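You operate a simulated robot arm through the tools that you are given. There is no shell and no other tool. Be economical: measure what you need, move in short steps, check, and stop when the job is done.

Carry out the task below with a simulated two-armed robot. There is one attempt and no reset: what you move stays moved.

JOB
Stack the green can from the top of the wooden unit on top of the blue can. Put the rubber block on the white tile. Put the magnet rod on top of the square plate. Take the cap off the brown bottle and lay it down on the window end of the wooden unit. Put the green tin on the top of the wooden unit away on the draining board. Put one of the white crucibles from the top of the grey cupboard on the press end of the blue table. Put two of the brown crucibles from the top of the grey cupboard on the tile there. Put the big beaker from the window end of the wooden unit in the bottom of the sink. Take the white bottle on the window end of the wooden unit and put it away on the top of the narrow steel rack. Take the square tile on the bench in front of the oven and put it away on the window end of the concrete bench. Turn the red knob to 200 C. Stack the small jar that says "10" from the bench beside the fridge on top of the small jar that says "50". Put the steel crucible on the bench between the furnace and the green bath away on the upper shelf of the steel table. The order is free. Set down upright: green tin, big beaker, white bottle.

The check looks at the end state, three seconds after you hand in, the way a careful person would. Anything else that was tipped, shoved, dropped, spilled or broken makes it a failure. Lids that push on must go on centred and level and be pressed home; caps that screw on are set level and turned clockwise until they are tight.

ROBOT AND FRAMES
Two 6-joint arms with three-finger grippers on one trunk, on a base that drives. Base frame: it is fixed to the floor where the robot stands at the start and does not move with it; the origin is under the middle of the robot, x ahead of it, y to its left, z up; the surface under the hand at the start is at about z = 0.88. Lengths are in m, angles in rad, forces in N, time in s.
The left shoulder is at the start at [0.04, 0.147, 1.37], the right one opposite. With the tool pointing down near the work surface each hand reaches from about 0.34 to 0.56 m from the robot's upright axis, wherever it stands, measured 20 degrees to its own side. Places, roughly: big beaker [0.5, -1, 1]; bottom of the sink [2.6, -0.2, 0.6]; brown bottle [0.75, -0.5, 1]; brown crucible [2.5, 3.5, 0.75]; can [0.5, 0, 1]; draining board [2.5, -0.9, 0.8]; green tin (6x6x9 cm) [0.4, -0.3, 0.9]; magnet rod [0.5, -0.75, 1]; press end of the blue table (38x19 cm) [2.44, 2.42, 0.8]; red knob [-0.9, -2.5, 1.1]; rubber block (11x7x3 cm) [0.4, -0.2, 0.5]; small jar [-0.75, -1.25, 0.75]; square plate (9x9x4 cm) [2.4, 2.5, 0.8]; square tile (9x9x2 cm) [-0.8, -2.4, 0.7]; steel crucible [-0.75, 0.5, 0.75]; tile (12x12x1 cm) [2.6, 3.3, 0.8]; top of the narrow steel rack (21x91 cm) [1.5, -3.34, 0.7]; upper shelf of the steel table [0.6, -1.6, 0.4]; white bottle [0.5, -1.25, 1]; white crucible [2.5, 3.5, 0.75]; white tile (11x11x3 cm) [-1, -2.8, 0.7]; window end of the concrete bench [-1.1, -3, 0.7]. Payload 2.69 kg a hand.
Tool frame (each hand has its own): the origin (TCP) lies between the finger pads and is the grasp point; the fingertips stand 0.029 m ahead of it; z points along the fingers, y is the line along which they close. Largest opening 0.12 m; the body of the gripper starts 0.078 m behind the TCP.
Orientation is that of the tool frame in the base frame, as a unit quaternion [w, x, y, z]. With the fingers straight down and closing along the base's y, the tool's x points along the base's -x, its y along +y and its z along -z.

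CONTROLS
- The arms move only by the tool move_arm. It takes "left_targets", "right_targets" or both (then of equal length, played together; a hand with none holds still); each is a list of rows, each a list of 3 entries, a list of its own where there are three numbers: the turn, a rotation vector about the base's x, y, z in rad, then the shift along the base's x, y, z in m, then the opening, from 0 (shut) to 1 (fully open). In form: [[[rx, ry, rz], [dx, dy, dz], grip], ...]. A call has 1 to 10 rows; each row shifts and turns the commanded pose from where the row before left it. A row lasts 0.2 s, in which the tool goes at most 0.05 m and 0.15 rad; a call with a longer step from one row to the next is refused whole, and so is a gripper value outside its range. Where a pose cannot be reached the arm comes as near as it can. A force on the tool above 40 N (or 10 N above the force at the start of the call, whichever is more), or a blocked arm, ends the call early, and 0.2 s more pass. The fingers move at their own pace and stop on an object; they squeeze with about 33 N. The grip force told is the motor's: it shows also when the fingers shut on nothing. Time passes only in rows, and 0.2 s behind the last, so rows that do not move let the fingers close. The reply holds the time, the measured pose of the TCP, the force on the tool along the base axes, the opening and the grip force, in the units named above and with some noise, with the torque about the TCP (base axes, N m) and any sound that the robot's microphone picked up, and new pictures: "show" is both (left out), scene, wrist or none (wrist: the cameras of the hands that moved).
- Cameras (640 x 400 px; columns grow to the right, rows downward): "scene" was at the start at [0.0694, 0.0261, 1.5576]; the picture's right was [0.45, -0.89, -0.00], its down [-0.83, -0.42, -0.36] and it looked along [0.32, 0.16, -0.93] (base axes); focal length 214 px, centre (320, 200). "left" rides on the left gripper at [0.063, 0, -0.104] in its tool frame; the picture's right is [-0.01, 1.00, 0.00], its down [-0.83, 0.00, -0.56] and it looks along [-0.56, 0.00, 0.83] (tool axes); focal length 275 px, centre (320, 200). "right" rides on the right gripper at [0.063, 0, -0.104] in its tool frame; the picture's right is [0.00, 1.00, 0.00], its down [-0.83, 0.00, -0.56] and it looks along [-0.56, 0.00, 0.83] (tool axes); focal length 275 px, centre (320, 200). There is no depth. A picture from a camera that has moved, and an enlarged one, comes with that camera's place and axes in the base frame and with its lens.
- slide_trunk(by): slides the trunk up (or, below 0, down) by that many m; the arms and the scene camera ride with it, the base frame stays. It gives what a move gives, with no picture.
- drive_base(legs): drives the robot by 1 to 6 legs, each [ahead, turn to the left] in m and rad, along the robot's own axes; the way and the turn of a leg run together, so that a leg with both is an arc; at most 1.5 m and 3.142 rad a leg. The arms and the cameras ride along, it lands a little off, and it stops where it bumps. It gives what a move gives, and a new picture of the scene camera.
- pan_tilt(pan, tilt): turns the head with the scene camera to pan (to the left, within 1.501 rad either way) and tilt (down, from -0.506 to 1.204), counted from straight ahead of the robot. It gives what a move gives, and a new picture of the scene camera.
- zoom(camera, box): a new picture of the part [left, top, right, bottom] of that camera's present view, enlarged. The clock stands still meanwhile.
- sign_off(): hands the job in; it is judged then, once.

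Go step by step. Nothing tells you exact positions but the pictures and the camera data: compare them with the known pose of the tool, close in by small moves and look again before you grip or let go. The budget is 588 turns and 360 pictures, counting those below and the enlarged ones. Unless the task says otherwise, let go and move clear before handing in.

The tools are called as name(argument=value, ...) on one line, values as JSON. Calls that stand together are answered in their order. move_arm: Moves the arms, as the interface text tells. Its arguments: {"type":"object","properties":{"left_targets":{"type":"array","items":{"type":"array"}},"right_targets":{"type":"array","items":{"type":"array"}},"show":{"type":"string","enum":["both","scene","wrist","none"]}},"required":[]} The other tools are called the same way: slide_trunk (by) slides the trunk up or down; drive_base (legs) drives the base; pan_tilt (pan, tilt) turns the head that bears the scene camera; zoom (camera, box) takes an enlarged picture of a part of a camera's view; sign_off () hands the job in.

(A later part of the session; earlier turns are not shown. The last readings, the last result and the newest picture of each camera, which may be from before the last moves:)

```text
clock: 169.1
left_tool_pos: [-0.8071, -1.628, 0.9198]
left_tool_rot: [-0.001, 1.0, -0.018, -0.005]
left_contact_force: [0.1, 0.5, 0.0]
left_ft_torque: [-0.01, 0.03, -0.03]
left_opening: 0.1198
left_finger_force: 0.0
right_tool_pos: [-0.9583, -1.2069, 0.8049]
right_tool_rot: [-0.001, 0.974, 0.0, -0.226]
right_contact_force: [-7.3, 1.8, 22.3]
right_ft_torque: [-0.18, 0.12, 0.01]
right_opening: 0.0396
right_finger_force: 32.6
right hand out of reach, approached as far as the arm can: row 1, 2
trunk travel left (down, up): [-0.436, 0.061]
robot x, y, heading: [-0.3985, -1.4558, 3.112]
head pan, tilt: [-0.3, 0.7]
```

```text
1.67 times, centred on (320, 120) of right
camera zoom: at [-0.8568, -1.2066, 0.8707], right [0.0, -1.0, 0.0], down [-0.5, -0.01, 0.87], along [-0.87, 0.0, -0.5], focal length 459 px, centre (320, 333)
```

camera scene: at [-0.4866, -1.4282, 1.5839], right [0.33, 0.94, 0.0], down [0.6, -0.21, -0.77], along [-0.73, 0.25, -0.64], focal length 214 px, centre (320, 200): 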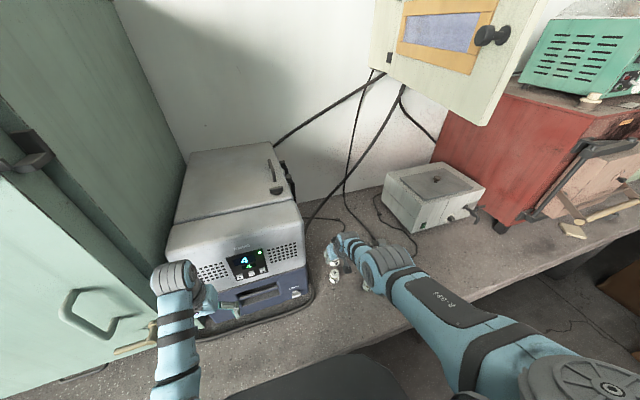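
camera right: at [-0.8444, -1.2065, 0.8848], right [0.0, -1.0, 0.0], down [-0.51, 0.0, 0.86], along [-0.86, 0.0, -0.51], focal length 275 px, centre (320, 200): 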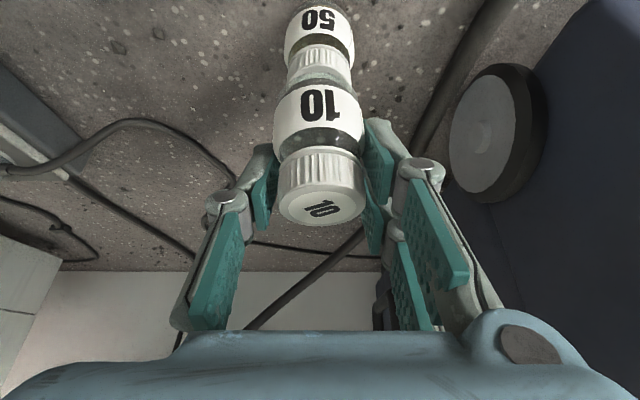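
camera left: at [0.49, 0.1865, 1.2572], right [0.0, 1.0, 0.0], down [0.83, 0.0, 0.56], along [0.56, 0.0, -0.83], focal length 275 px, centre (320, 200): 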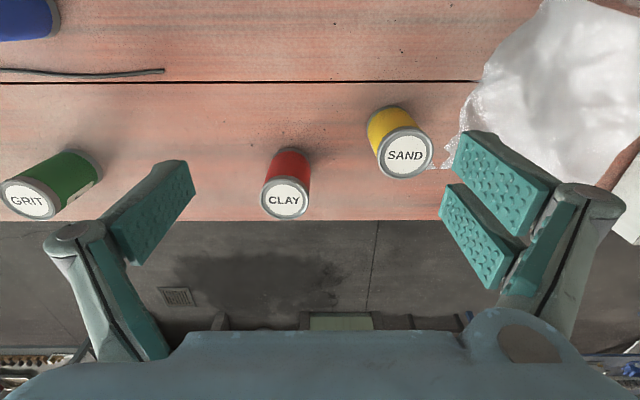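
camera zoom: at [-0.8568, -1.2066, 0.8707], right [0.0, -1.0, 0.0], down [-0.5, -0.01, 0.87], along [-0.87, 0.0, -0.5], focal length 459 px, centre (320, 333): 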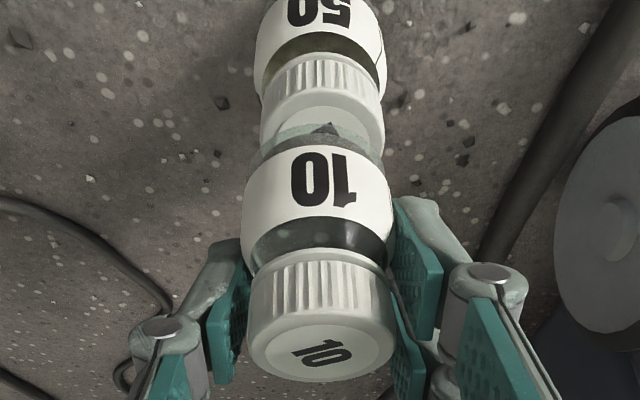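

slide_trunk(by=0.012)

move_arm(right_targets=[[[0, 0, 0], [0.005, 0, 0], 0], [[0, 0, 0], [0.005, 0, 0], 0], [[0, 0, 0], [0, 0, 0], 0]], show="none")

```text
clock: 169.7
left_tool_pos: [-0.8089, -1.6266, 0.9304]
left_tool_rot: [0.0, 1.0, -0.017, -0.004]
left_contact_force: [-0.3, 0.2, 0.6]
left_ft_torque: [-0.02, -0.02, 0.01]
left_opening: 0.1197
left_finger_force: 0.0
right_tool_pos: [-0.9568, -1.2053, 0.8141]
right_tool_rot: [0.0, 0.975, 0.0, -0.221]
right_contact_force: [0.2, 0.7, -0.1]
right_ft_torque: [-0.02, -0.02, -0.02]
right_opening: 0.0396
right_finger_force: 33.1
trunk travel left (down, up): [-0.448, 0.049]
robot x, y, heading: [-0.3992, -1.4547, 3.104]
head pan, tilt: [-0.3, 0.7]
```

```text
clock: 170.5
left_tool_pos: [-0.8087, -1.6274, 0.9312]
left_tool_rot: [-0.002, 1.0, -0.018, -0.004]
left_contact_force: [-0.2, -0.6, -0.1]
left_ft_torque: [-0.02, -0.01, 0.01]
left_opening: 0.12
left_finger_force: 0.1
right_tool_pos: [-0.9547, -1.2066, 0.8086]
right_tool_rot: [-0.001, 0.975, 0.0, -0.223]
right_contact_force: [-0.2, -0.9, -1.5]
right_ft_torque: [0.02, 0.01, 0.04]
right_opening: 0.0395
right_finger_force: 33.0
right hand out of reach, approached as far as the arm can: row 1, 2
trunk travel left (down, up): [-0.448, 0.049]
robot x, y, heading: [-0.3975, -1.4561, 3.103]
head pan, tilt: [-0.3, 0.7]
```

This is the fold limit, so the base is too close. Back off 5 cm and extend again.

slide_trunk(by=0.012)

drive_base(legs=[[-0.06, 0]])

move_arm(right_targets=[[[0, 0, 0], [-0.018, 0, 0.004], 0], [[0, 0, 0], [-0.018, -0.001, 0], 0], [[0, 0, 0], [-0.016, -0.001, 0], 0], [[0, 0, 0], [0, 0, 0], 0]], show="none")

```text
clock: 171.1
left_tool_pos: [-0.8068, -1.627, 0.9429]
left_tool_rot: [-0.001, 1.0, -0.017, -0.004]
left_contact_force: [-0.5, 0.1, 0.4]
left_ft_torque: [0.0, 0.01, -0.04]
left_opening: 0.1199
left_finger_force: 0.1
right_tool_pos: [-0.9537, -1.2047, 0.8219]
right_tool_rot: [-0.001, 0.975, 0.0, -0.222]
right_contact_force: [-0.1, 0.0, -1.3]
right_ft_torque: [0.0, 0.01, 0.0]
right_opening: 0.0398
right_finger_force: 33.0
trunk travel left (down, up): [-0.46, 0.037]
robot x, y, heading: [-0.3944, -1.4548, 3.104]
head pan, tilt: [-0.3, 0.7]
```

```text
clock: 172.0
left_tool_pos: [-0.7563, -1.6285, 0.9397]
left_tool_rot: [0.0, 1.0, -0.018, -0.001]
left_contact_force: [-1.2, -0.7, -0.5]
left_ft_torque: [0.01, -0.12, 0.02]
left_opening: 0.1198
left_finger_force: 0.1
right_tool_pos: [-0.9013, -1.2063, 0.8175]
right_tool_rot: [0.0, 0.976, 0.0, -0.218]
right_contact_force: [-1.1, 0.2, 0.1]
right_ft_torque: [0.02, -0.06, 0.02]
right_opening: 0.0393
right_finger_force: 32.7
trunk travel left (down, up): [-0.46, 0.037]
robot x, y, heading: [-0.3361, -1.4618, 3.11]
head pan, tilt: [-0.3, 0.7]
camera scene: at [-0.4517, -1.4294, 1.5567], right [0.33, 0.94, 0.0], down [0.62, -0.21, -0.76], along [-0.72, 0.25, -0.65], focal length 214 px, centre (320, 200)
```

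scene: 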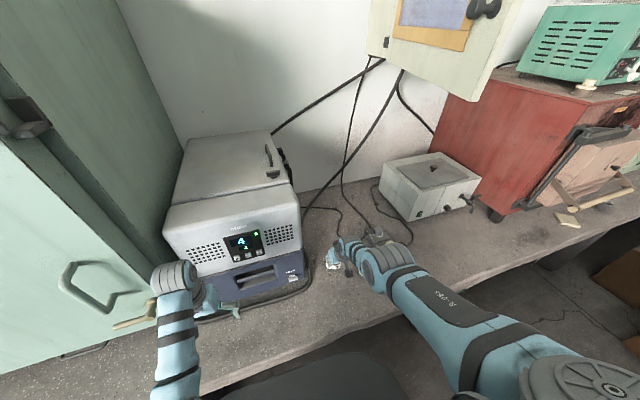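

```text
clock: 173.0
left_tool_pos: [-0.7477, -1.6286, 0.9427]
left_tool_rot: [0.0, 1.0, -0.017, -0.004]
left_contact_force: [-0.1, 0.6, -0.1]
left_ft_torque: [-0.01, 0.0, 0.0]
left_opening: 0.1201
left_finger_force: 0.2
right_tool_pos: [-0.9137, -1.2097, 0.8457]
right_tool_rot: [-0.001, 0.975, -0.001, -0.224]
right_contact_force: [-0.5, -1.2, -0.1]
right_ft_torque: [-0.01, 0.02, 0.02]
right_opening: 0.0395
right_finger_force: 32.9
right hand out of reach, approached as far as the arm can: row 1, 2, 3
trunk travel left (down, up): [-0.46, 0.037]
robot x, y, heading: [-0.3377, -1.4603, 3.106]
head pan, tilt: [-0.3, 0.7]
```

I now see commands persist unclipped, so the base should be closer to stay inside reach. First pull the command back, then drive forward 8.5 cm.

move_arm(right_targets=[[[0, 0, 0], [0.03, 0, 0.01], 0], [[0, 0, 0], [0.03, 0.002, 0.01], 0], [[0, 0, 0], [0.022, 0, 0.005], 0], [[0, 0, 0], [0, 0, 0], 0]], show="none")

drive_base(legs=[[0.085, 0]])

move_arm(right_targets=[[[0, 0, 0], [0, 0, 0], 0], [[0, 0, 0], [0, 0, 0], 0]], show="wrist")

```text
clock: 174.0
left_tool_pos: [-0.7487, -1.6285, 0.9425]
left_tool_rot: [-0.001, 1.0, -0.018, -0.004]
left_contact_force: [-1.6, 0.7, 0.3]
left_ft_torque: [0.01, 0.0, -0.04]
left_opening: 0.12
left_finger_force: 0.1
right_tool_pos: [-0.9019, -1.2045, 0.831]
right_tool_rot: [-0.001, 0.975, 0.0, -0.223]
right_contact_force: [0.5, 0.2, -0.2]
right_ft_torque: [0.0, 0.01, 0.01]
right_opening: 0.0391
right_finger_force: 32.5
right hand out of reach, approached as far as the arm can: row 1, 2, 3
trunk travel left (down, up): [-0.46, 0.037]
robot x, y, heading: [-0.3369, -1.4574, 3.104]
head pan, tilt: [-0.3, 0.7]
```

```text
clock: 175.1
left_tool_pos: [-0.823, -1.6269, 0.9485]
left_tool_rot: [-0.001, 1.0, -0.019, -0.01]
left_contact_force: [0.1, 0.0, -0.3]
left_ft_torque: [-0.01, 0.06, 0.03]
left_opening: 0.1202
left_finger_force: 0.0
right_tool_pos: [-0.978, -1.2011, 0.8369]
right_tool_rot: [-0.001, 0.974, -0.002, -0.228]
right_contact_force: [0.9, -0.5, 1.4]
right_ft_torque: [0.01, -0.02, -0.02]
right_opening: 0.0393
right_finger_force: 33.0
trunk travel left (down, up): [-0.46, 0.037]
robot x, y, heading: [-0.4213, -1.4558, 3.107]
head pan, tilt: [-0.3, 0.7]
camera scene: at [-0.5078, -1.4275, 1.5588], right [0.33, 0.94, 0.0], down [0.6, -0.21, -0.77], along [-0.73, 0.25, -0.64], focal length 214 px, centre (320, 200)
```

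scene: 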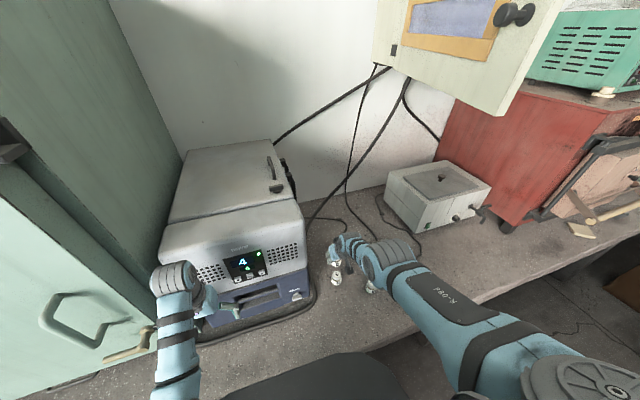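

```text
clock: 175.7
left_tool_pos: [-0.8302, -1.625, 0.9444]
left_tool_rot: [-0.002, 1.0, -0.017, -0.006]
left_contact_force: [0.8, 0.1, 0.0]
left_ft_torque: [0.0, 0.02, -0.03]
left_opening: 0.12
left_finger_force: 0.1
right_tool_pos: [-0.9843, -1.2002, 0.8314]
right_tool_rot: [0.001, 0.975, 0.0, -0.224]
right_contact_force: [-0.2, 0.2, 0.0]
right_ft_torque: [0.01, -0.02, -0.02]
right_opening: 0.0391
right_finger_force: 33.1
trunk travel left (down, up): [-0.46, 0.037]
robot x, y, heading: [-0.4235, -1.4581, 3.108]
head pan, tilt: [-0.3, 0.7]
camera right: at [-0.8834, -1.201, 0.898], right [0.0, -1.0, 0.0], down [-0.51, 0.0, 0.86], along [-0.86, 0.0, -0.51], focal length 275 px, centre (320, 200)
```

right: 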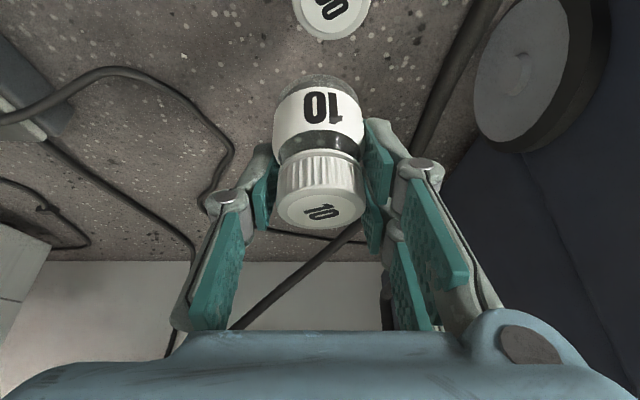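

Rather than fight the arm's limit, I'll keep the arm rigid and use base and trunk for x and z. First nudge y.

move_arm(right_targets=[[[0, 0, 0], [0, -0.005, 0], 0], [[0, 0, 0], [0, 0, 0], 0]], show="none")

drive_base(legs=[[-0.035, 0]])

move_arm(right_targets=[[[0, 0, 0], [0, 0, 0], 0], [[0, 0, 0], [0, 0, 0], 0]], show="wrist")

```text
clock: 176.3
left_tool_pos: [-0.8331, -1.6249, 0.9436]
left_tool_rot: [-0.002, 1.0, -0.018, -0.006]
left_contact_force: [-0.6, 0.0, -0.5]
left_ft_torque: [0.03, 0.02, 0.03]
left_opening: 0.1198
left_finger_force: 0.1
right_tool_pos: [-0.9867, -1.2054, 0.8293]
right_tool_rot: [-0.001, 0.975, 0.0, -0.222]
right_contact_force: [0.4, 0.0, 0.1]
right_ft_torque: [0.02, 0.03, 0.01]
right_opening: 0.0394
right_finger_force: 33.1
trunk travel left (down, up): [-0.46, 0.037]
robot x, y, heading: [-0.4245, -1.4566, 3.106]
head pan, tilt: [-0.3, 0.7]
```

```text
clock: 177.2
left_tool_pos: [-0.8027, -1.626, 0.9405]
left_tool_rot: [-0.002, 1.0, -0.017, -0.002]
left_contact_force: [-0.6, 0.2, -0.2]
left_ft_torque: [-0.01, -0.12, 0.0]
left_opening: 0.1199
left_finger_force: 0.1
right_tool_pos: [-0.9568, -1.2068, 0.8261]
right_tool_rot: [0.0, 0.976, -0.001, -0.219]
right_contact_force: [-0.3, -0.2, -1.0]
right_ft_torque: [0.0, -0.03, -0.01]
right_opening: 0.0395
right_finger_force: 32.9
trunk travel left (down, up): [-0.46, 0.037]
robot x, y, heading: [-0.3859, -1.4568, 3.104]
head pan, tilt: [-0.3, 0.7]
camera scene: at [-0.4991, -1.4278, 1.5569], right [0.33, 0.94, 0.0], down [0.61, -0.21, -0.76], along [-0.72, 0.25, -0.65], focal length 214 px, centre (320, 200)
```

scene: 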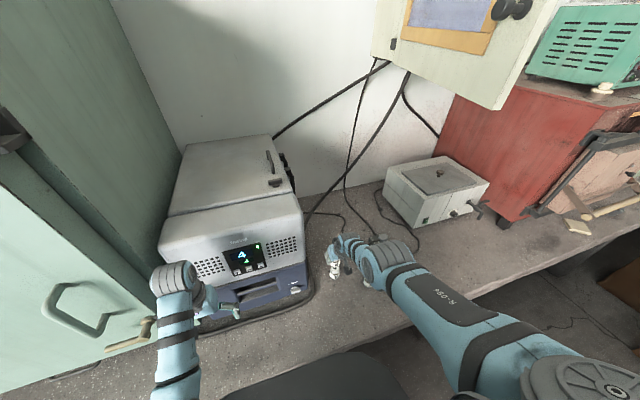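

```text
clock: 177.8
left_tool_pos: [-0.7993, -1.6277, 0.9428]
left_tool_rot: [-0.001, 1.0, -0.018, -0.005]
left_contact_force: [0.0, -0.4, -0.3]
left_ft_torque: [0.0, -0.01, -0.03]
left_opening: 0.1199
left_finger_force: 0.2
right_tool_pos: [-0.9538, -1.2073, 0.8291]
right_tool_rot: [0.0, 0.975, -0.002, -0.222]
right_contact_force: [0.5, 0.4, -0.9]
right_ft_torque: [-0.01, 0.01, -0.02]
right_opening: 0.0394
right_finger_force: 33.3
trunk travel left (down, up): [-0.46, 0.037]
robot x, y, heading: [-0.3855, -1.4573, 3.109]
head pan, tilt: [-0.3, 0.7]
camera right: at [-0.8516, -1.2069, 0.8957], right [0.0, -1.0, 0.0], down [-0.51, 0.0, 0.86], along [-0.86, 0.0, -0.51], focal length 275 px, centre (320, 200)
```

right: 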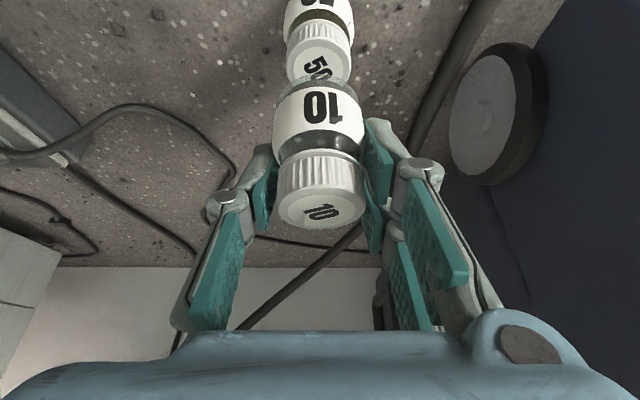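

move_arm(right_targets=[[[0, 0, 0], [0.005, 0.001, 0], 0], [[0, 0, 0], [0, 0, 0], 0]], show="none")

slide_trunk(by=-0.016)

zoom(camera="right", box=[200, 0, 440, 240])

```text
clock: 178.4
left_tool_pos: [-0.7968, -1.6265, 0.9441]
left_tool_rot: [-0.001, 1.0, -0.018, -0.005]
left_contact_force: [0.7, 1.0, -0.1]
left_ft_torque: [0.0, -0.03, 0.0]
left_opening: 0.1198
left_finger_force: 0.0
right_tool_pos: [-0.9498, -1.2052, 0.8283]
right_tool_rot: [-0.001, 0.975, -0.001, -0.222]
right_contact_force: [-0.1, 0.2, -1.0]
right_ft_torque: [0.0, 0.04, -0.02]
right_opening: 0.0392
right_finger_force: 33.4
right hand out of reach, approached as far as the arm can: row 1
trunk travel left (down, up): [-0.46, 0.037]
robot x, y, heading: [-0.3879, -1.4584, 3.104]
head pan, tilt: [-0.3, 0.7]
```

```text
clock: 179.0
left_tool_pos: [-0.796, -1.6269, 0.9263]
left_tool_rot: [0.0, 1.0, -0.017, -0.005]
left_contact_force: [-0.5, 0.4, 0.6]
left_ft_torque: [-0.02, -0.06, 0.01]
left_opening: 0.1202
left_finger_force: 0.0
right_tool_pos: [-0.95, -1.2057, 0.8112]
right_tool_rot: [0.0, 0.975, -0.001, -0.222]
right_contact_force: [-0.4, -0.2, -0.4]
right_ft_torque: [-0.01, 0.02, -0.01]
right_opening: 0.0393
right_finger_force: 33.3
trunk travel left (down, up): [-0.444, 0.053]
robot x, y, heading: [-0.3892, -1.4574, 3.108]
head pan, tilt: [-0.3, 0.7]
```

```text
1.67 times, centred on (320, 120) of right
camera zoom: at [-0.8489, -1.2054, 0.8779], right [0.0, -1.0, 0.0], down [-0.51, 0.0, 0.86], along [-0.86, 0.0, -0.51], focal length 459 px, centre (320, 333)
```

zoom: 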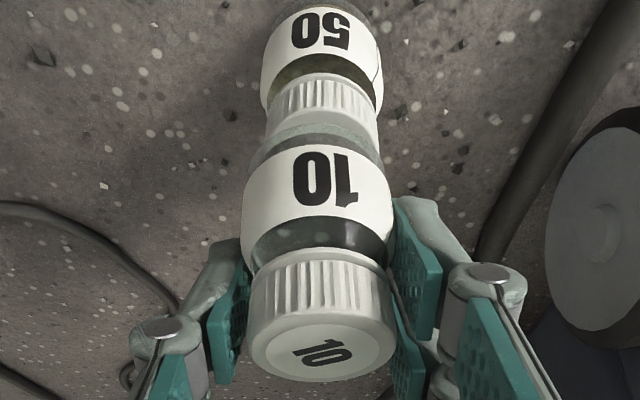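

move_arm(right_targets=[[[0, 0, 0], [0.003, 0, 0], 0], [[0, 0, 0], [0, 0, 0], 0]], show="none")

slide_trunk(by=-0.005)

```text
clock: 179.6
left_tool_pos: [-0.7979, -1.6268, 0.9263]
left_tool_rot: [0.0, 1.0, -0.018, -0.006]
left_contact_force: [0.0, 0.2, -0.4]
left_ft_torque: [0.02, -0.03, 0.03]
left_opening: 0.12
left_finger_force: 0.0
right_tool_pos: [-0.9498, -1.2056, 0.8109]
right_tool_rot: [-0.001, 0.975, -0.001, -0.223]
right_contact_force: [-0.2, 1.0, -0.3]
right_ft_torque: [-0.03, 0.01, 0.0]
right_opening: 0.0392
right_finger_force: 32.9
trunk travel left (down, up): [-0.444, 0.053]
robot x, y, heading: [-0.3841, -1.458, 3.107]
head pan, tilt: [-0.3, 0.7]
```

```text
clock: 180.2
left_tool_pos: [-0.7966, -1.6273, 0.921]
left_tool_rot: [-0.001, 1.0, -0.017, -0.005]
left_contact_force: [0.3, -1.0, 0.2]
left_ft_torque: [-0.01, 0.01, 0.0]
left_opening: 0.1199
left_finger_force: 0.2
right_tool_pos: [-0.949, -1.2044, 0.8057]
right_tool_rot: [-0.001, 0.975, -0.001, -0.222]
right_contact_force: [-0.6, -0.5, -0.2]
right_ft_torque: [0.0, -0.02, 0.01]
right_opening: 0.0391
right_finger_force: 32.9
trunk travel left (down, up): [-0.439, 0.058]
robot x, y, heading: [-0.3889, -1.4606, 3.105]
head pan, tilt: [-0.3, 0.7]
```

slide_trunk(by=-0.004)

zoom(camera="right", box=[200, 0, 440, 240])

```text
clock: 180.7
left_tool_pos: [-0.7957, -1.6275, 0.9193]
left_tool_rot: [-0.001, 1.0, -0.018, -0.007]
left_contact_force: [0.2, 0.7, -0.2]
left_ft_torque: [-0.03, 0.01, 0.0]
left_opening: 0.1202
left_finger_force: 0.0
right_tool_pos: [-0.9485, -1.2059, 0.8052]
right_tool_rot: [-0.001, 0.974, -0.002, -0.226]
right_contact_force: [1.7, 1.1, 21.2]
right_ft_torque: [-0.29, -0.28, 0.06]
right_opening: 0.0395
right_finger_force: 32.9
trunk travel left (down, up): [-0.435, 0.062]
robot x, y, heading: [-0.3847, -1.458, 3.108]
head pan, tilt: [-0.3, 0.7]
```

```text
1.67 times, centred on (320, 120) of right
camera zoom: at [-0.847, -1.2061, 0.8705], right [0.0, -1.0, 0.0], down [-0.5, 0.0, 0.86], along [-0.86, 0.0, -0.5], focal length 459 px, centre (320, 333)
```

zoom: 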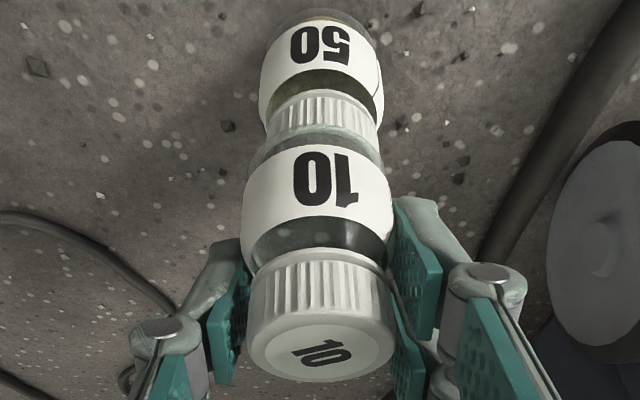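

In contact and aligned. Relieve by 2 mm, open gently and rise.

slide_trunk(by=0.003)

move_arm(right_targets=[[[0, 0, 0], [0, 0, 0], 0.38], [[0, 0, 0], [0, 0, 0], 0.45], [[0, 0, 0], [0, 0, 0], 0.6], [[0, 0, 0], [0, 0, 0], 0.7]], show="wrist")

```text
clock: 181.2
left_tool_pos: [-0.7953, -1.6273, 0.9216]
left_tool_rot: [-0.001, 1.0, -0.018, -0.006]
left_contact_force: [-0.4, 0.9, 0.0]
left_ft_torque: [-0.03, -0.01, 0.01]
left_opening: 0.1202
left_finger_force: 0.1
right_tool_pos: [-0.9473, -1.2053, 0.805]
right_tool_rot: [-0.002, 0.975, -0.001, -0.223]
right_contact_force: [-2.6, 0.2, 7.2]
right_ft_torque: [-0.14, 0.13, -0.04]
right_opening: 0.0393
right_finger_force: 33.3
trunk travel left (down, up): [-0.438, 0.059]
robot x, y, heading: [-0.3887, -1.458, 3.108]
head pan, tilt: [-0.3, 0.7]
```

```text
clock: 182.2
left_tool_pos: [-0.7969, -1.627, 0.9207]
left_tool_rot: [-0.001, 1.0, -0.018, -0.005]
left_contact_force: [-0.3, -0.3, 0.2]
left_ft_torque: [-0.02, 0.01, 0.01]
left_opening: 0.1202
left_finger_force: 0.1
right_tool_pos: [-0.9501, -1.2056, 0.8053]
right_tool_rot: [0.0, 0.975, -0.001, -0.222]
right_contact_force: [0.7, -0.4, 1.0]
right_ft_torque: [0.02, -0.01, 0.01]
right_opening: 0.0842
right_finger_force: 0.1
trunk travel left (down, up): [-0.438, 0.059]
robot x, y, heading: [-0.3866, -1.4591, 3.109]
head pan, tilt: [-0.3, 0.7]
camera right: at [-0.8475, -1.2054, 0.8709], right [0.0, -1.0, 0.0], down [-0.51, 0.0, 0.86], along [-0.86, 0.0, -0.51], focal length 275 px, centre (320, 200)
```

right: 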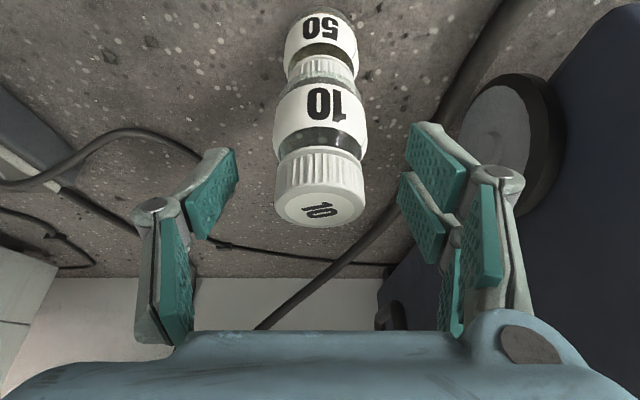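

Stacked and steady. Raise, then back away.

slide_trunk(by=0.058)

drive_base(legs=[[-0.25, 0]])

zoom(camera="scene", box=[270, 190, 400, 290])

```text
clock: 183.2
left_tool_pos: [-0.7964, -1.6269, 0.9804]
left_tool_rot: [-0.002, 1.0, -0.018, -0.005]
left_contact_force: [-0.3, 0.2, 0.4]
left_ft_torque: [0.02, -0.01, -0.04]
left_opening: 0.1197
left_finger_force: 0.2
right_tool_pos: [-0.9491, -1.2063, 0.8626]
right_tool_rot: [0.0, 0.975, -0.001, -0.222]
right_contact_force: [0.1, 0.5, 0.1]
right_ft_torque: [-0.04, -0.01, 0.05]
right_opening: 0.0838
right_finger_force: 0.0
trunk travel left (down, up): [-0.496, 0.001]
robot x, y, heading: [-0.3856, -1.4576, 3.105]
head pan, tilt: [-0.3, 0.7]
```

```text
clock: 185.0
left_tool_pos: [-0.5527, -1.6342, 0.976]
left_tool_rot: [-0.001, 1.0, -0.02, -0.004]
left_contact_force: [-0.1, 0.2, -0.6]
left_ft_torque: [0.01, -0.05, 0.03]
left_opening: 0.1201
left_finger_force: 0.0
right_tool_pos: [-0.7015, -1.2113, 0.86]
right_tool_rot: [-0.002, 0.975, -0.004, -0.221]
right_contact_force: [0.2, -0.2, -0.4]
right_ft_torque: [0.01, -0.01, -0.02]
right_opening: 0.084
right_finger_force: 0.0
trunk travel left (down, up): [-0.496, 0.001]
robot x, y, heading: [-0.1377, -1.4667, 3.107]
head pan, tilt: [-0.3, 0.7]
camera scene: at [-0.2452, -1.4368, 1.5922], right [0.33, 0.94, 0.0], down [0.61, -0.21, -0.76], along [-0.72, 0.25, -0.65], focal length 214 px, centre (320, 200)
```

scene: 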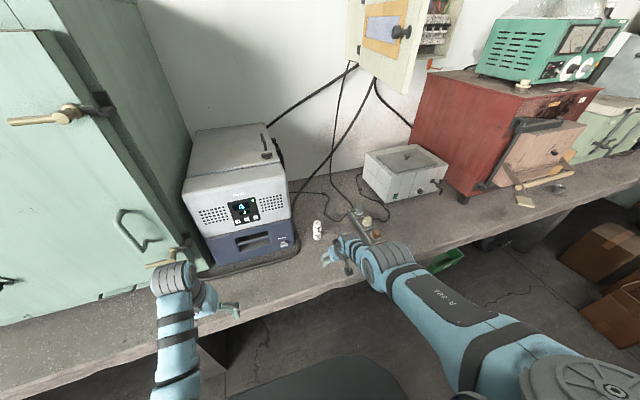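

```text
4.00 times, centred on (335, 240) of scene
camera zoom: at [-0.2452, -1.4368, 1.5922], right [0.33, 0.94, 0.0], down [0.61, -0.21, -0.76], along [-0.72, 0.25, -0.65], focal length 858 px, centre (260, 40)
```

zoom: 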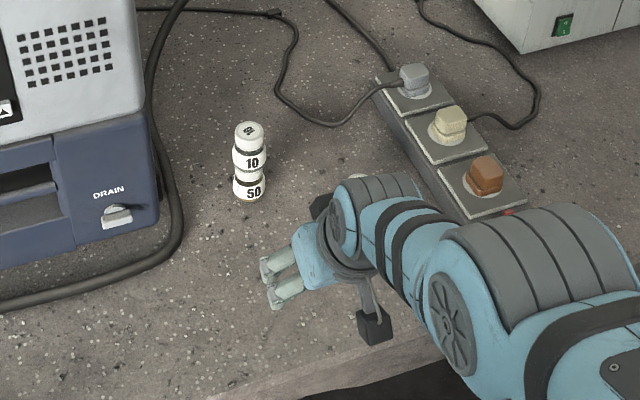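

Jars done. Turn and drive up the aisle toward the furnace and green bath.

drive_base(legs=[[0, -1.53], [1.4, 0]])

pan_tilt(pan=1.0, tilt=0.6)

```text
clock: 196.0
left_tool_pos: [-0.2339, 0.386, 0.9791]
left_tool_rot: [0.005, -0.685, 0.728, 0.004]
left_contact_force: [0.2, 0.0, -0.7]
left_ft_torque: [-0.03, 0.01, 0.0]
left_opening: 0.1202
left_finger_force: 0.1
right_tool_pos: [0.1925, 0.5282, 0.8616]
right_tool_rot: [0.159, -0.68, 0.698, 0.156]
right_contact_force: [0.4, -0.9, 0.4]
right_ft_torque: [-0.02, 0.02, 0.0]
right_opening: 0.0841
right_finger_force: 0.0
trunk travel left (down, up): [-0.496, 0.001]
robot x, y, heading: [-0.0756, -0.0246, 1.51]
head pan, tilt: [-0.3, 0.7]
camera scene: at [-0.0443, 0.0728, 1.5927], right [0.94, -0.35, 0.0], down [-0.23, -0.6, -0.77], along [0.27, 0.72, -0.64], focal length 214 px, centre (320, 200)
```

scene: 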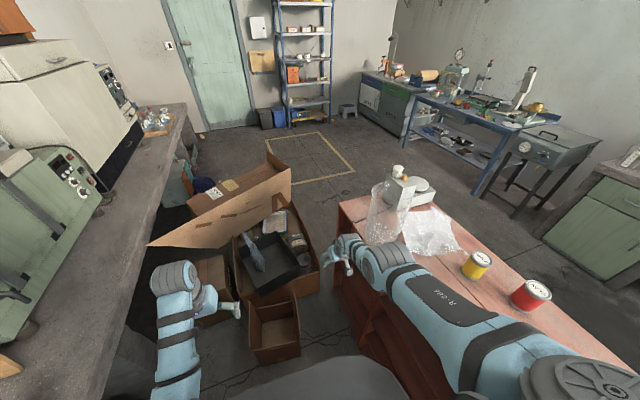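

```text
clock: 197.4
left_tool_pos: [-0.2343, 0.3861, 0.979]
left_tool_rot: [0.005, -0.686, 0.728, 0.004]
left_contact_force: [0.3, 0.4, 0.2]
left_ft_torque: [0.02, -0.02, 0.03]
left_opening: 0.1201
left_finger_force: 0.0
right_tool_pos: [0.1913, 0.5285, 0.8617]
right_tool_rot: [0.159, -0.68, 0.699, 0.155]
right_contact_force: [0.2, 0.3, -0.8]
right_ft_torque: [-0.01, -0.01, 0.01]
right_opening: 0.0842
right_finger_force: 0.0
trunk travel left (down, up): [-0.496, 0.001]
robot x, y, heading: [-0.0758, -0.0283, 1.51]
head pan, tilt: [1.0, 0.6]
camera scene: at [-0.1454, 0.0465, 1.6012], right [0.59, 0.81, 0.0], down [0.46, -0.33, -0.82], along [-0.67, 0.49, -0.57], focal length 214 px, centre (320, 200)
```

scene: 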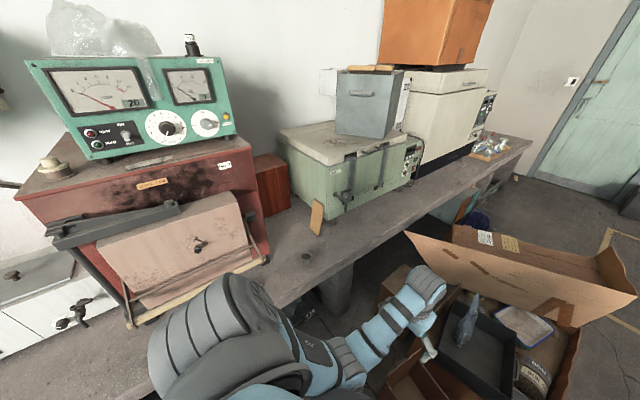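

zoom(camera="scene", box=[250, 190, 350, 290])

```text
4.00 times, centred on (300, 240) of scene
camera zoom: at [-0.1454, 0.0465, 1.6012], right [0.59, 0.81, 0.0], down [0.46, -0.33, -0.82], along [-0.67, 0.49, -0.57], focal length 858 px, centre (400, 40)
```

zoom: 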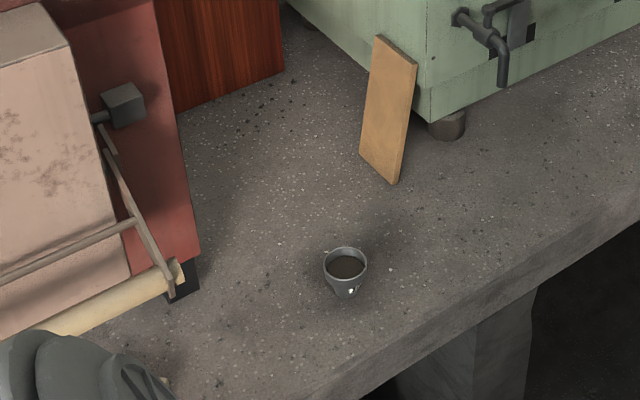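

The crucible (with powder) stands near [−0.795, 0.432], rim ≈0.057 wide at z≈0.73. Move up and turn to face the bench.

drive_base(legs=[[0.23, 0], [0, 1.62]])

pan_tilt(pan=-0.3, tilt=0.75)

```text
clock: 202.2
left_tool_pos: [-0.5002, 0.1393, 0.9789]
left_tool_rot: [-0.001, 0.99, -0.144, -0.006]
left_contact_force: [1.0, 0.2, -0.7]
left_ft_torque: [0.01, 0.02, 0.02]
left_opening: 0.1201
left_finger_force: 0.0
right_tool_pos: [-0.5419, 0.5865, 0.8614]
right_tool_rot: [-0.028, 0.967, -0.123, -0.221]
right_contact_force: [0.0, 0.2, -0.4]
right_ft_torque: [0.01, 0.0, -0.02]
right_opening: 0.084
right_finger_force: 0.0
trunk travel left (down, up): [-0.496, 0.001]
robot x, y, heading: [-0.0601, 0.2032, 2.859]
head pan, tilt: [1.0, 0.6]
stopped in leg 2: the robot was blocked; the commanded pose is now the measured one
camera scene: at [-0.1475, 0.1516, 1.6013], right [-0.65, 0.76, 0.0], down [0.43, 0.37, -0.83], along [-0.62, -0.54, -0.56], focal length 214 px, centre (320, 200)
```

scene: 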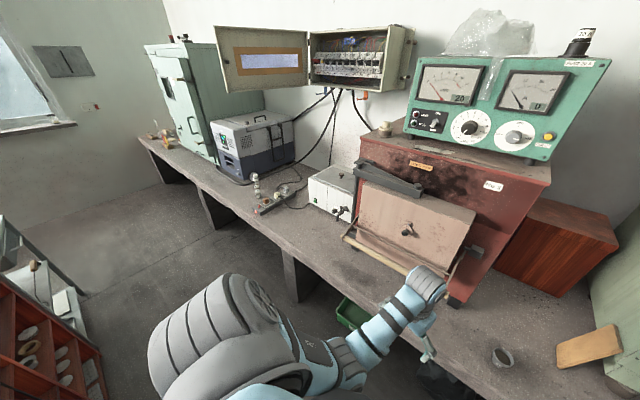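

```text
clock: 203.7
left_tool_pos: [-0.4997, 0.1396, 0.9797]
left_tool_rot: [-0.002, 0.99, -0.143, -0.007]
left_contact_force: [0.3, -0.4, -0.5]
left_ft_torque: [-0.02, -0.03, 0.0]
left_opening: 0.1198
left_finger_force: 0.1
right_tool_pos: [-0.542, 0.5864, 0.8617]
right_tool_rot: [-0.029, 0.967, -0.123, -0.221]
right_contact_force: [-0.1, 0.0, 0.0]
right_ft_torque: [-0.05, 0.0, -0.02]
right_opening: 0.0841
right_finger_force: 0.1
trunk travel left (down, up): [-0.496, 0.001]
robot x, y, heading: [-0.061, 0.2019, 2.855]
head pan, tilt: [-0.3, 0.75]
camera scene: at [-0.1503, 0.2539, 1.5884], right [0.55, 0.83, 0.0], down [0.57, -0.38, -0.73], along [-0.61, 0.4, -0.68], focal length 214 px, centre (320, 200)
```

scene: 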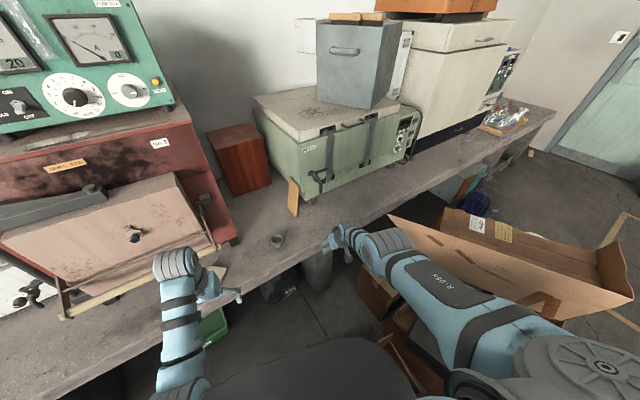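

Turn was blocked slightly early (rear probably near the unit). Move ahead a little, then look at clearance.

drive_base(legs=[[0.08, 0], [0, 0.2]])

```text
clock: 205.5
left_tool_pos: [-0.5529, 0.0764, 0.9815]
left_tool_rot: [-0.001, 0.999, -0.042, -0.01]
left_contact_force: [0.3, 0.0, 0.8]
left_ft_torque: [0.02, 0.05, 0.0]
left_opening: 0.1198
left_finger_force: 0.0
right_tool_pos: [-0.6835, 0.5055, 0.8649]
right_tool_rot: [-0.006, 0.974, -0.025, -0.224]
right_contact_force: [0.0, -0.2, 0.6]
right_ft_torque: [0.01, 0.05, 0.0]
right_opening: 0.0839
right_finger_force: 0.0
trunk travel left (down, up): [-0.496, 0.001]
robot x, y, heading: [-0.1425, 0.2258, 3.054]
head pan, tilt: [-0.3, 0.75]
camera scene: at [-0.2304, 0.2585, 1.5888], right [0.38, 0.93, 0.0], down [0.63, -0.26, -0.73], along [-0.68, 0.28, -0.68], focal length 214 px, centre (320, 200)
```

scene: 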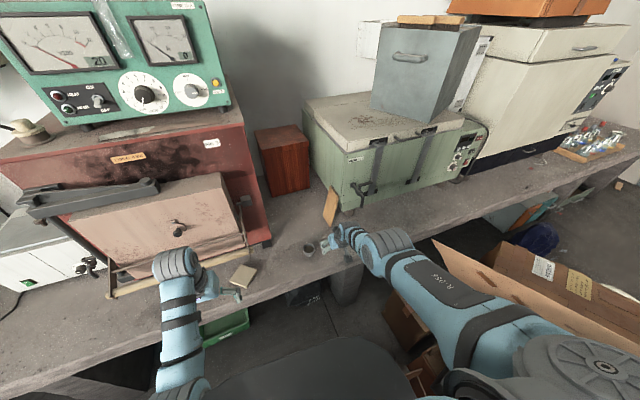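

move_arm(right_targets=[[[0, 0.12, 0], [0.0, -0.02, 0.01], 0.8], [[0, 0.12, 0], [0.0, -0.02, 0.01], 0.8], [[0, 0.11, 0], [-0.01, -0.02, 0], 0.8], [[0, 0, 0.04], [-0.02, -0.012, 0], 0.8], [[0, 0, 0], [0, 0, 0], 0.8]], show="wrist")

```text
clock: 206.7
left_tool_pos: [-0.557, 0.0771, 0.9797]
left_tool_rot: [-0.001, 0.999, -0.043, -0.008]
left_contact_force: [0.3, 0.3, -0.6]
left_ft_torque: [-0.01, 0.01, 0.0]
left_opening: 0.1201
left_finger_force: 0.2
right_tool_pos: [-0.7283, 0.4345, 0.873]
right_tool_rot: [0.007, 0.921, -0.008, -0.389]
right_contact_force: [-0.4, -0.1, 0.1]
right_ft_torque: [-0.02, 0.0, -0.02]
right_opening: 0.096
right_finger_force: 0.1
right hand out of reach, approached as far as the arm can: row 1, 2, 3, 4
trunk travel left (down, up): [-0.496, 0.001]
robot x, y, heading: [-0.1399, 0.2278, 3.059]
head pan, tilt: [-0.3, 0.75]
camera right: at [-0.6098, 0.4344, 0.901], right [-0.01, -1.0, 0.01], down [-0.18, 0.02, 0.98], along [-0.98, 0.0, -0.18], focal length 275 px, centre (320, 200)
```

right: 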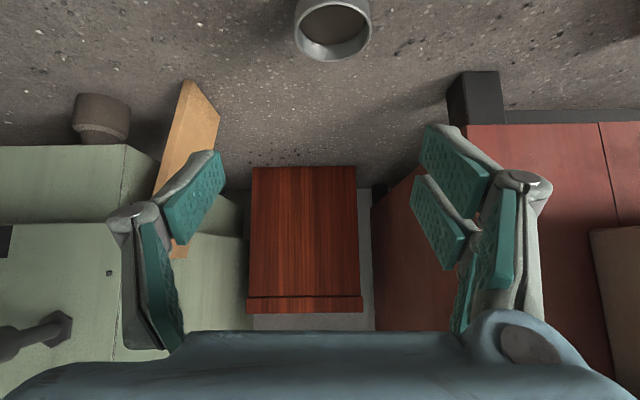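

drive_base(legs=[[0.04, 0]])

slide_trunk(by=-0.1)

move_arm(right_targets=[[[0, 0, 0], [0.0, -0.007, 0.0], 0.8], [[0, 0, 0], [0, -0.006, 0], 0.8], [[0, 0, 0], [0, 0, 0], 0.8]], show="wrist")

```text
clock: 207.6
left_tool_pos: [-0.5892, 0.079, 0.9831]
left_tool_rot: [-0.001, 0.999, -0.044, -0.012]
left_contact_force: [0.7, 0.4, -1.1]
left_ft_torque: [-0.02, 0.06, -0.02]
left_opening: 0.1203
left_finger_force: 0.0
right_tool_pos: [-0.762, 0.4382, 0.8793]
right_tool_rot: [0.006, 0.92, -0.008, -0.391]
right_contact_force: [0.3, 0.4, 1.0]
right_ft_torque: [0.01, 0.02, 0.03]
right_opening: 0.0961
right_finger_force: 0.0
trunk travel left (down, up): [-0.496, 0.001]
robot x, y, heading: [-0.1777, 0.2276, 3.054]
head pan, tilt: [-0.3, 0.75]
camera scene: at [-0.2646, 0.2608, 1.5891], right [0.38, 0.93, 0.0], down [0.63, -0.26, -0.74], along [-0.68, 0.28, -0.68], focal length 214 px, centre (320, 200)
```

scene: 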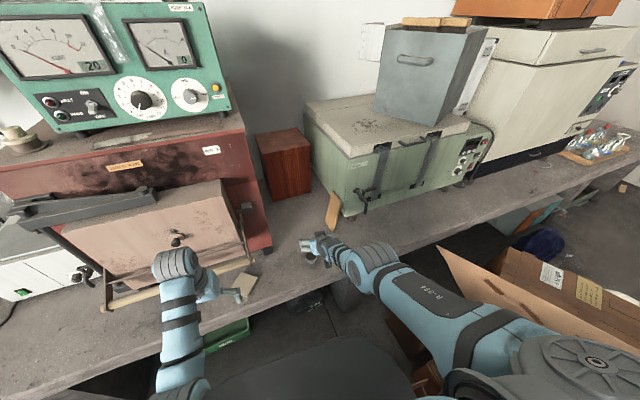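

```text
clock: 208.9
left_tool_pos: [-0.5971, 0.0797, 0.88]
left_tool_rot: [-0.001, 0.999, -0.044, -0.009]
left_contact_force: [0.4, -0.6, 0.3]
left_ft_torque: [-0.02, 0.02, -0.04]
left_opening: 0.1201
left_finger_force: 0.0
right_tool_pos: [-0.7671, 0.4398, 0.7748]
right_tool_rot: [0.005, 0.922, -0.008, -0.388]
right_contact_force: [1.0, -0.6, 0.7]
right_ft_torque: [-0.03, 0.0, 0.01]
right_opening: 0.0962
right_finger_force: 0.1
trunk travel left (down, up): [-0.396, 0.101]
robot x, y, heading: [-0.1775, 0.2271, 3.056]
head pan, tilt: [-0.3, 0.75]
```

```text
clock: 209.7
left_tool_pos: [-0.596, 0.0799, 0.8797]
left_tool_rot: [0.0, 0.999, -0.044, -0.008]
left_contact_force: [0.6, 0.6, -0.8]
left_ft_torque: [-0.01, -0.01, 0.03]
left_opening: 0.1201
left_finger_force: 0.0
right_tool_pos: [-0.7663, 0.4263, 0.7752]
right_tool_rot: [0.006, 0.921, -0.009, -0.389]
right_contact_force: [0.4, 0.2, 0.1]
right_ft_torque: [0.0, 0.02, 0.0]
right_opening: 0.0961
right_finger_force: 0.1
trunk travel left (down, up): [-0.396, 0.101]
robot x, y, heading: [-0.1776, 0.2301, 3.057]
head pan, tilt: [-0.3, 0.75]
camera right: at [-0.6498, 0.4254, 0.8013], right [-0.01, -1.0, 0.01], down [-0.18, 0.02, 0.98], along [-0.98, 0.0, -0.18], focal length 275 px, centre (320, 200)
```

right: 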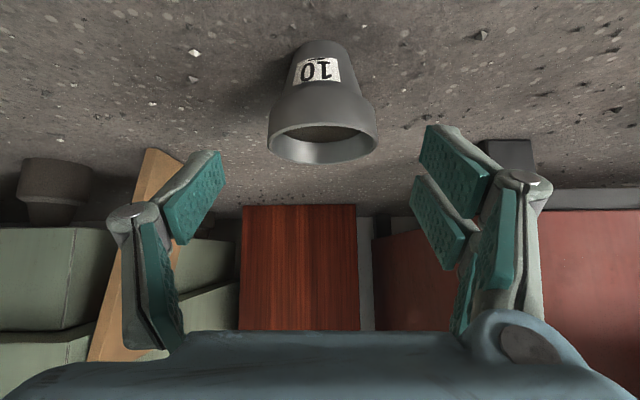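

The crucible axis is at about [−0.774, 0.4255], rim at z≈0.75. Lower to z≈0.735 and grip.

slide_trunk(by=-0.04)

move_arm(right_targets=[[[0, 0, 0], [-0.007, 0, 0.0], 0.8], [[0, 0, 0], [0, 0, 0], 0.8]], show="wrist")

```text
clock: 210.6
left_tool_pos: [-0.5968, 0.0807, 0.8394]
left_tool_rot: [-0.001, 0.999, -0.044, -0.008]
left_contact_force: [0.2, 0.9, -0.4]
left_ft_torque: [0.03, 0.02, -0.01]
left_opening: 0.12
left_finger_force: 0.1
right_tool_pos: [-0.7698, 0.4256, 0.7326]
right_tool_rot: [0.006, 0.921, -0.008, -0.389]
right_contact_force: [0.1, 0.5, 0.3]
right_ft_torque: [0.0, -0.06, 0.01]
right_opening: 0.0961
right_finger_force: 0.1
trunk travel left (down, up): [-0.356, 0.141]
robot x, y, heading: [-0.1786, 0.2302, 3.054]
head pan, tilt: [-0.3, 0.75]
```

```text
clock: 211.2
left_tool_pos: [-0.5966, 0.0801, 0.8398]
left_tool_rot: [-0.001, 0.999, -0.044, -0.008]
left_contact_force: [-0.3, 0.0, -0.2]
left_ft_torque: [-0.01, -0.02, -0.01]
left_opening: 0.1199
left_finger_force: 0.0
right_tool_pos: [-0.7707, 0.4238, 0.7366]
right_tool_rot: [0.006, 0.922, -0.008, -0.388]
right_contact_force: [0.3, -0.5, 0.0]
right_ft_torque: [-0.03, 0.0, 0.01]
right_opening: 0.0959
right_finger_force: 0.1
right hand out of reach, approached as far as the arm can: row 1
trunk travel left (down, up): [-0.356, 0.141]
robot x, y, heading: [-0.1802, 0.2249, 3.051]
head pan, tilt: [-0.3, 0.75]
camera right: at [-0.6523, 0.4231, 0.7646], right [-0.01, -1.0, 0.01], down [-0.18, 0.01, 0.98], along [-0.98, 0.0, -0.18], focal length 275 px, centre (320, 200)
```

right: 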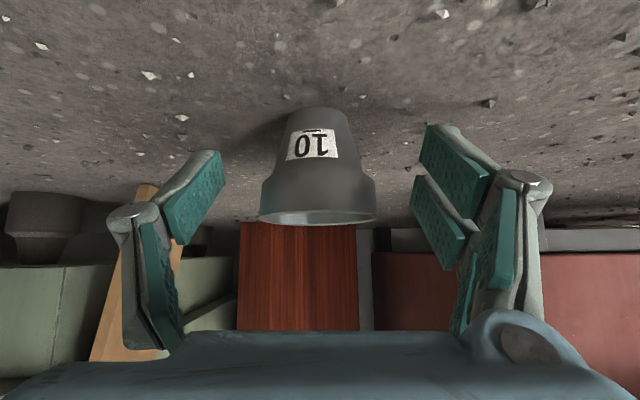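

move_arm(right_targets=[[[0, 0, 0], [0, 0, 0], 0.55], [[0, 0, 0], [0, 0, 0], 0.45], [[0, 0, 0], [0, 0, 0], 0.2], [[0, 0, 0], [0, 0, 0], 0], [[0, 0, 0], [0, 0, 0], 0]], show="none")

slide_trunk(by=0.14)

zoom(camera="right", box=[0, 0, 640, 400])

```text
clock: 212.3
left_tool_pos: [-0.5961, 0.0808, 0.8388]
left_tool_rot: [0.0, 0.999, -0.043, -0.008]
left_contact_force: [-1.3, 0.2, 0.8]
left_ft_torque: [-0.06, -0.01, -0.02]
left_opening: 0.1199
left_finger_force: 0.0
right_tool_pos: [-0.7708, 0.4238, 0.7377]
right_tool_rot: [0.006, 0.921, -0.009, -0.389]
right_contact_force: [-0.7, -0.5, 1.0]
right_ft_torque: [0.04, 0.02, 0.01]
right_opening: 0.0514
right_finger_force: 33.3
trunk travel left (down, up): [-0.356, 0.141]
robot x, y, heading: [-0.1791, 0.227, 3.055]
head pan, tilt: [-0.3, 0.75]
```

```text
clock: 214.0
left_tool_pos: [-0.5969, 0.08, 0.9789]
left_tool_rot: [-0.001, 0.999, -0.044, -0.008]
left_contact_force: [0.4, 0.3, -0.3]
left_ft_torque: [-0.01, 0.01, 0.02]
left_opening: 0.12
left_finger_force: 0.2
right_tool_pos: [-0.7707, 0.4241, 0.8777]
right_tool_rot: [0.006, 0.921, -0.008, -0.389]
right_contact_force: [0.6, -0.2, 0.2]
right_ft_torque: [-0.01, -0.02, -0.02]
right_opening: 0.0519
right_finger_force: 33.2
trunk travel left (down, up): [-0.496, 0.001]
robot x, y, heading: [-0.1781, 0.2291, 3.057]
head pan, tilt: [-0.3, 0.75]
```

```text
1.00 times, centred on (320, 200) of right (not enlarged: the box is as wide or as high as the picture)
camera zoom: at [-0.6525, 0.4232, 0.9048], right [-0.01, -1.0, 0.01], down [-0.18, 0.01, 0.98], along [-0.98, 0.0, -0.18], focal length 275 px, centre (320, 200)
```

zoom: 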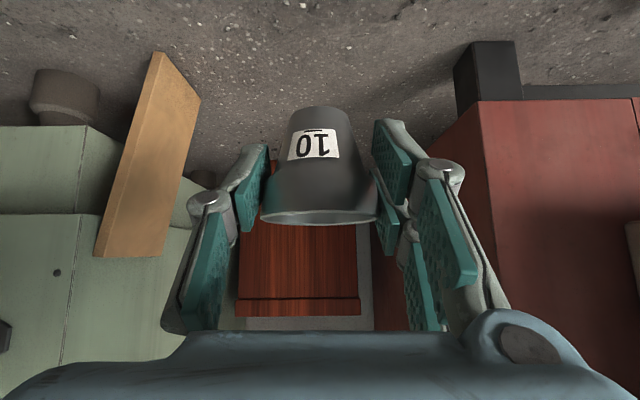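

Crucible held upright. Pull the arm in before turning along the aisle toward the steel table.

move_arm(right_targets=[[[0, 0, 0], [0.03, 0.005, 0.01], 0], [[0, 0, 0], [0.03, 0.005, 0.01], 0], [[0, 0, 0], [0.03, 0.005, 0.01], 0], [[0, 0, 0], [0, 0, 0], 0]], show="none")

drive_base(legs=[[-0.03, 0]])

```text
clock: 215.0
left_tool_pos: [-0.5965, 0.079, 0.9788]
left_tool_rot: [-0.001, 0.999, -0.044, -0.007]
left_contact_force: [0.2, -0.2, 0.1]
left_ft_torque: [0.01, 0.01, 0.0]
left_opening: 0.12
left_finger_force: 0.0
right_tool_pos: [-0.7464, 0.4365, 0.8494]
right_tool_rot: [0.006, 0.921, -0.008, -0.389]
right_contact_force: [-0.1, -0.1, 0.0]
right_ft_torque: [0.0, -0.01, -0.05]
right_opening: 0.0519
right_finger_force: 33.0
right hand out of reach, approached as far as the arm can: row 1, 2, 3
trunk travel left (down, up): [-0.496, 0.001]
robot x, y, heading: [-0.1809, 0.2258, 3.056]
head pan, tilt: [-0.3, 0.75]
```

```text
clock: 215.8
left_tool_pos: [-0.5724, 0.0788, 0.9763]
left_tool_rot: [0.0, 0.999, -0.043, -0.004]
left_contact_force: [-0.7, -0.5, -0.4]
left_ft_torque: [-0.02, -0.1, -0.05]
left_opening: 0.1198
left_finger_force: 0.0
right_tool_pos: [-0.7217, 0.4339, 0.8459]
right_tool_rot: [0.006, 0.923, -0.009, -0.385]
right_contact_force: [-1.0, 0.4, -1.1]
right_ft_torque: [0.0, -0.06, 0.0]
right_opening: 0.0518
right_finger_force: 32.6
trunk travel left (down, up): [-0.496, 0.001]
robot x, y, heading: [-0.1504, 0.2273, 3.056]
head pan, tilt: [-0.3, 0.75]
camera scene: at [-0.2567, 0.2601, 1.5876], right [0.38, 0.93, 0.0], down [0.64, -0.26, -0.73], along [-0.67, 0.27, -0.69], focal length 214 px, centre (320, 200)
```

scene: 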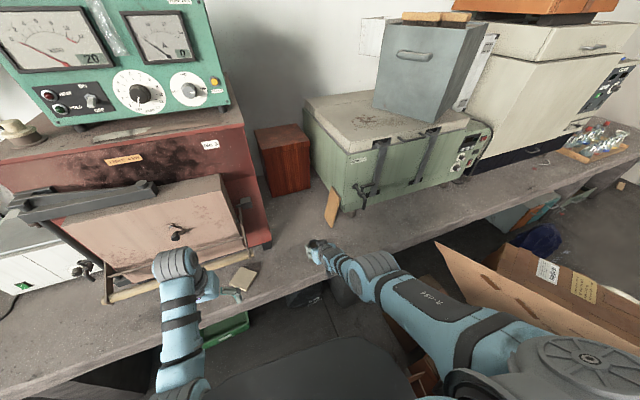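

At this pitch the arm must go lower to come closer. I'll draw it in and down off the bench edge, and back the base a bit more.

move_arm(right_targets=[[[0, 0, 0], [0.03, 0.0, -0.025], 0], [[0, 0, 0], [0.03, 0.0, -0.03], 0], [[0, 0, 0], [0.03, 0.0, -0.035], 0], [[0, 0, 0], [0.02, 0, -0.03], 0], [[0, 0, 0], [0, 0, 0], 0]], show="wrist")

```text
clock: 217.1
left_tool_pos: [-0.5676, 0.0762, 0.9785]
left_tool_rot: [-0.001, 0.999, -0.043, -0.008]
left_contact_force: [0.1, 0.5, 0.4]
left_ft_torque: [-0.03, 0.02, 0.0]
left_opening: 0.1201
left_finger_force: 0.0
right_tool_pos: [-0.6125, 0.4361, 0.7652]
right_tool_rot: [0.006, 0.922, -0.007, -0.388]
right_contact_force: [0.1, -1.5, -0.8]
right_ft_torque: [0.0, -0.01, 0.04]
right_opening: 0.0516
right_finger_force: 33.1
right hand out of reach, approached as far as the arm can: row 1, 2, 3, 4
trunk travel left (down, up): [-0.496, 0.001]
robot x, y, heading: [-0.1496, 0.2288, 3.059]
head pan, tilt: [-0.3, 0.75]
camera right: at [-0.4948, 0.434, 0.7903], right [-0.01, -1.0, 0.01], down [-0.18, 0.02, 0.98], along [-0.98, 0.0, -0.18], focal length 275 px, centre (320, 200)
```

right: 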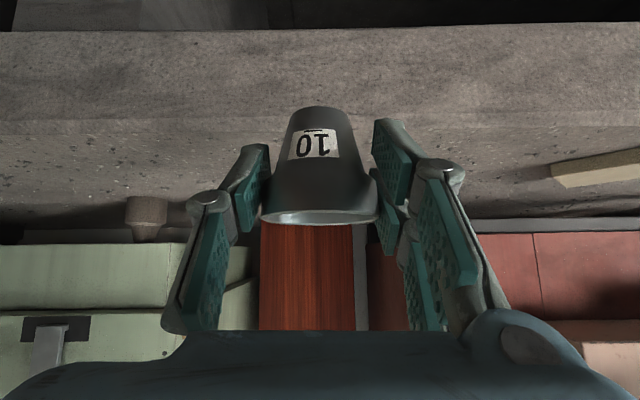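

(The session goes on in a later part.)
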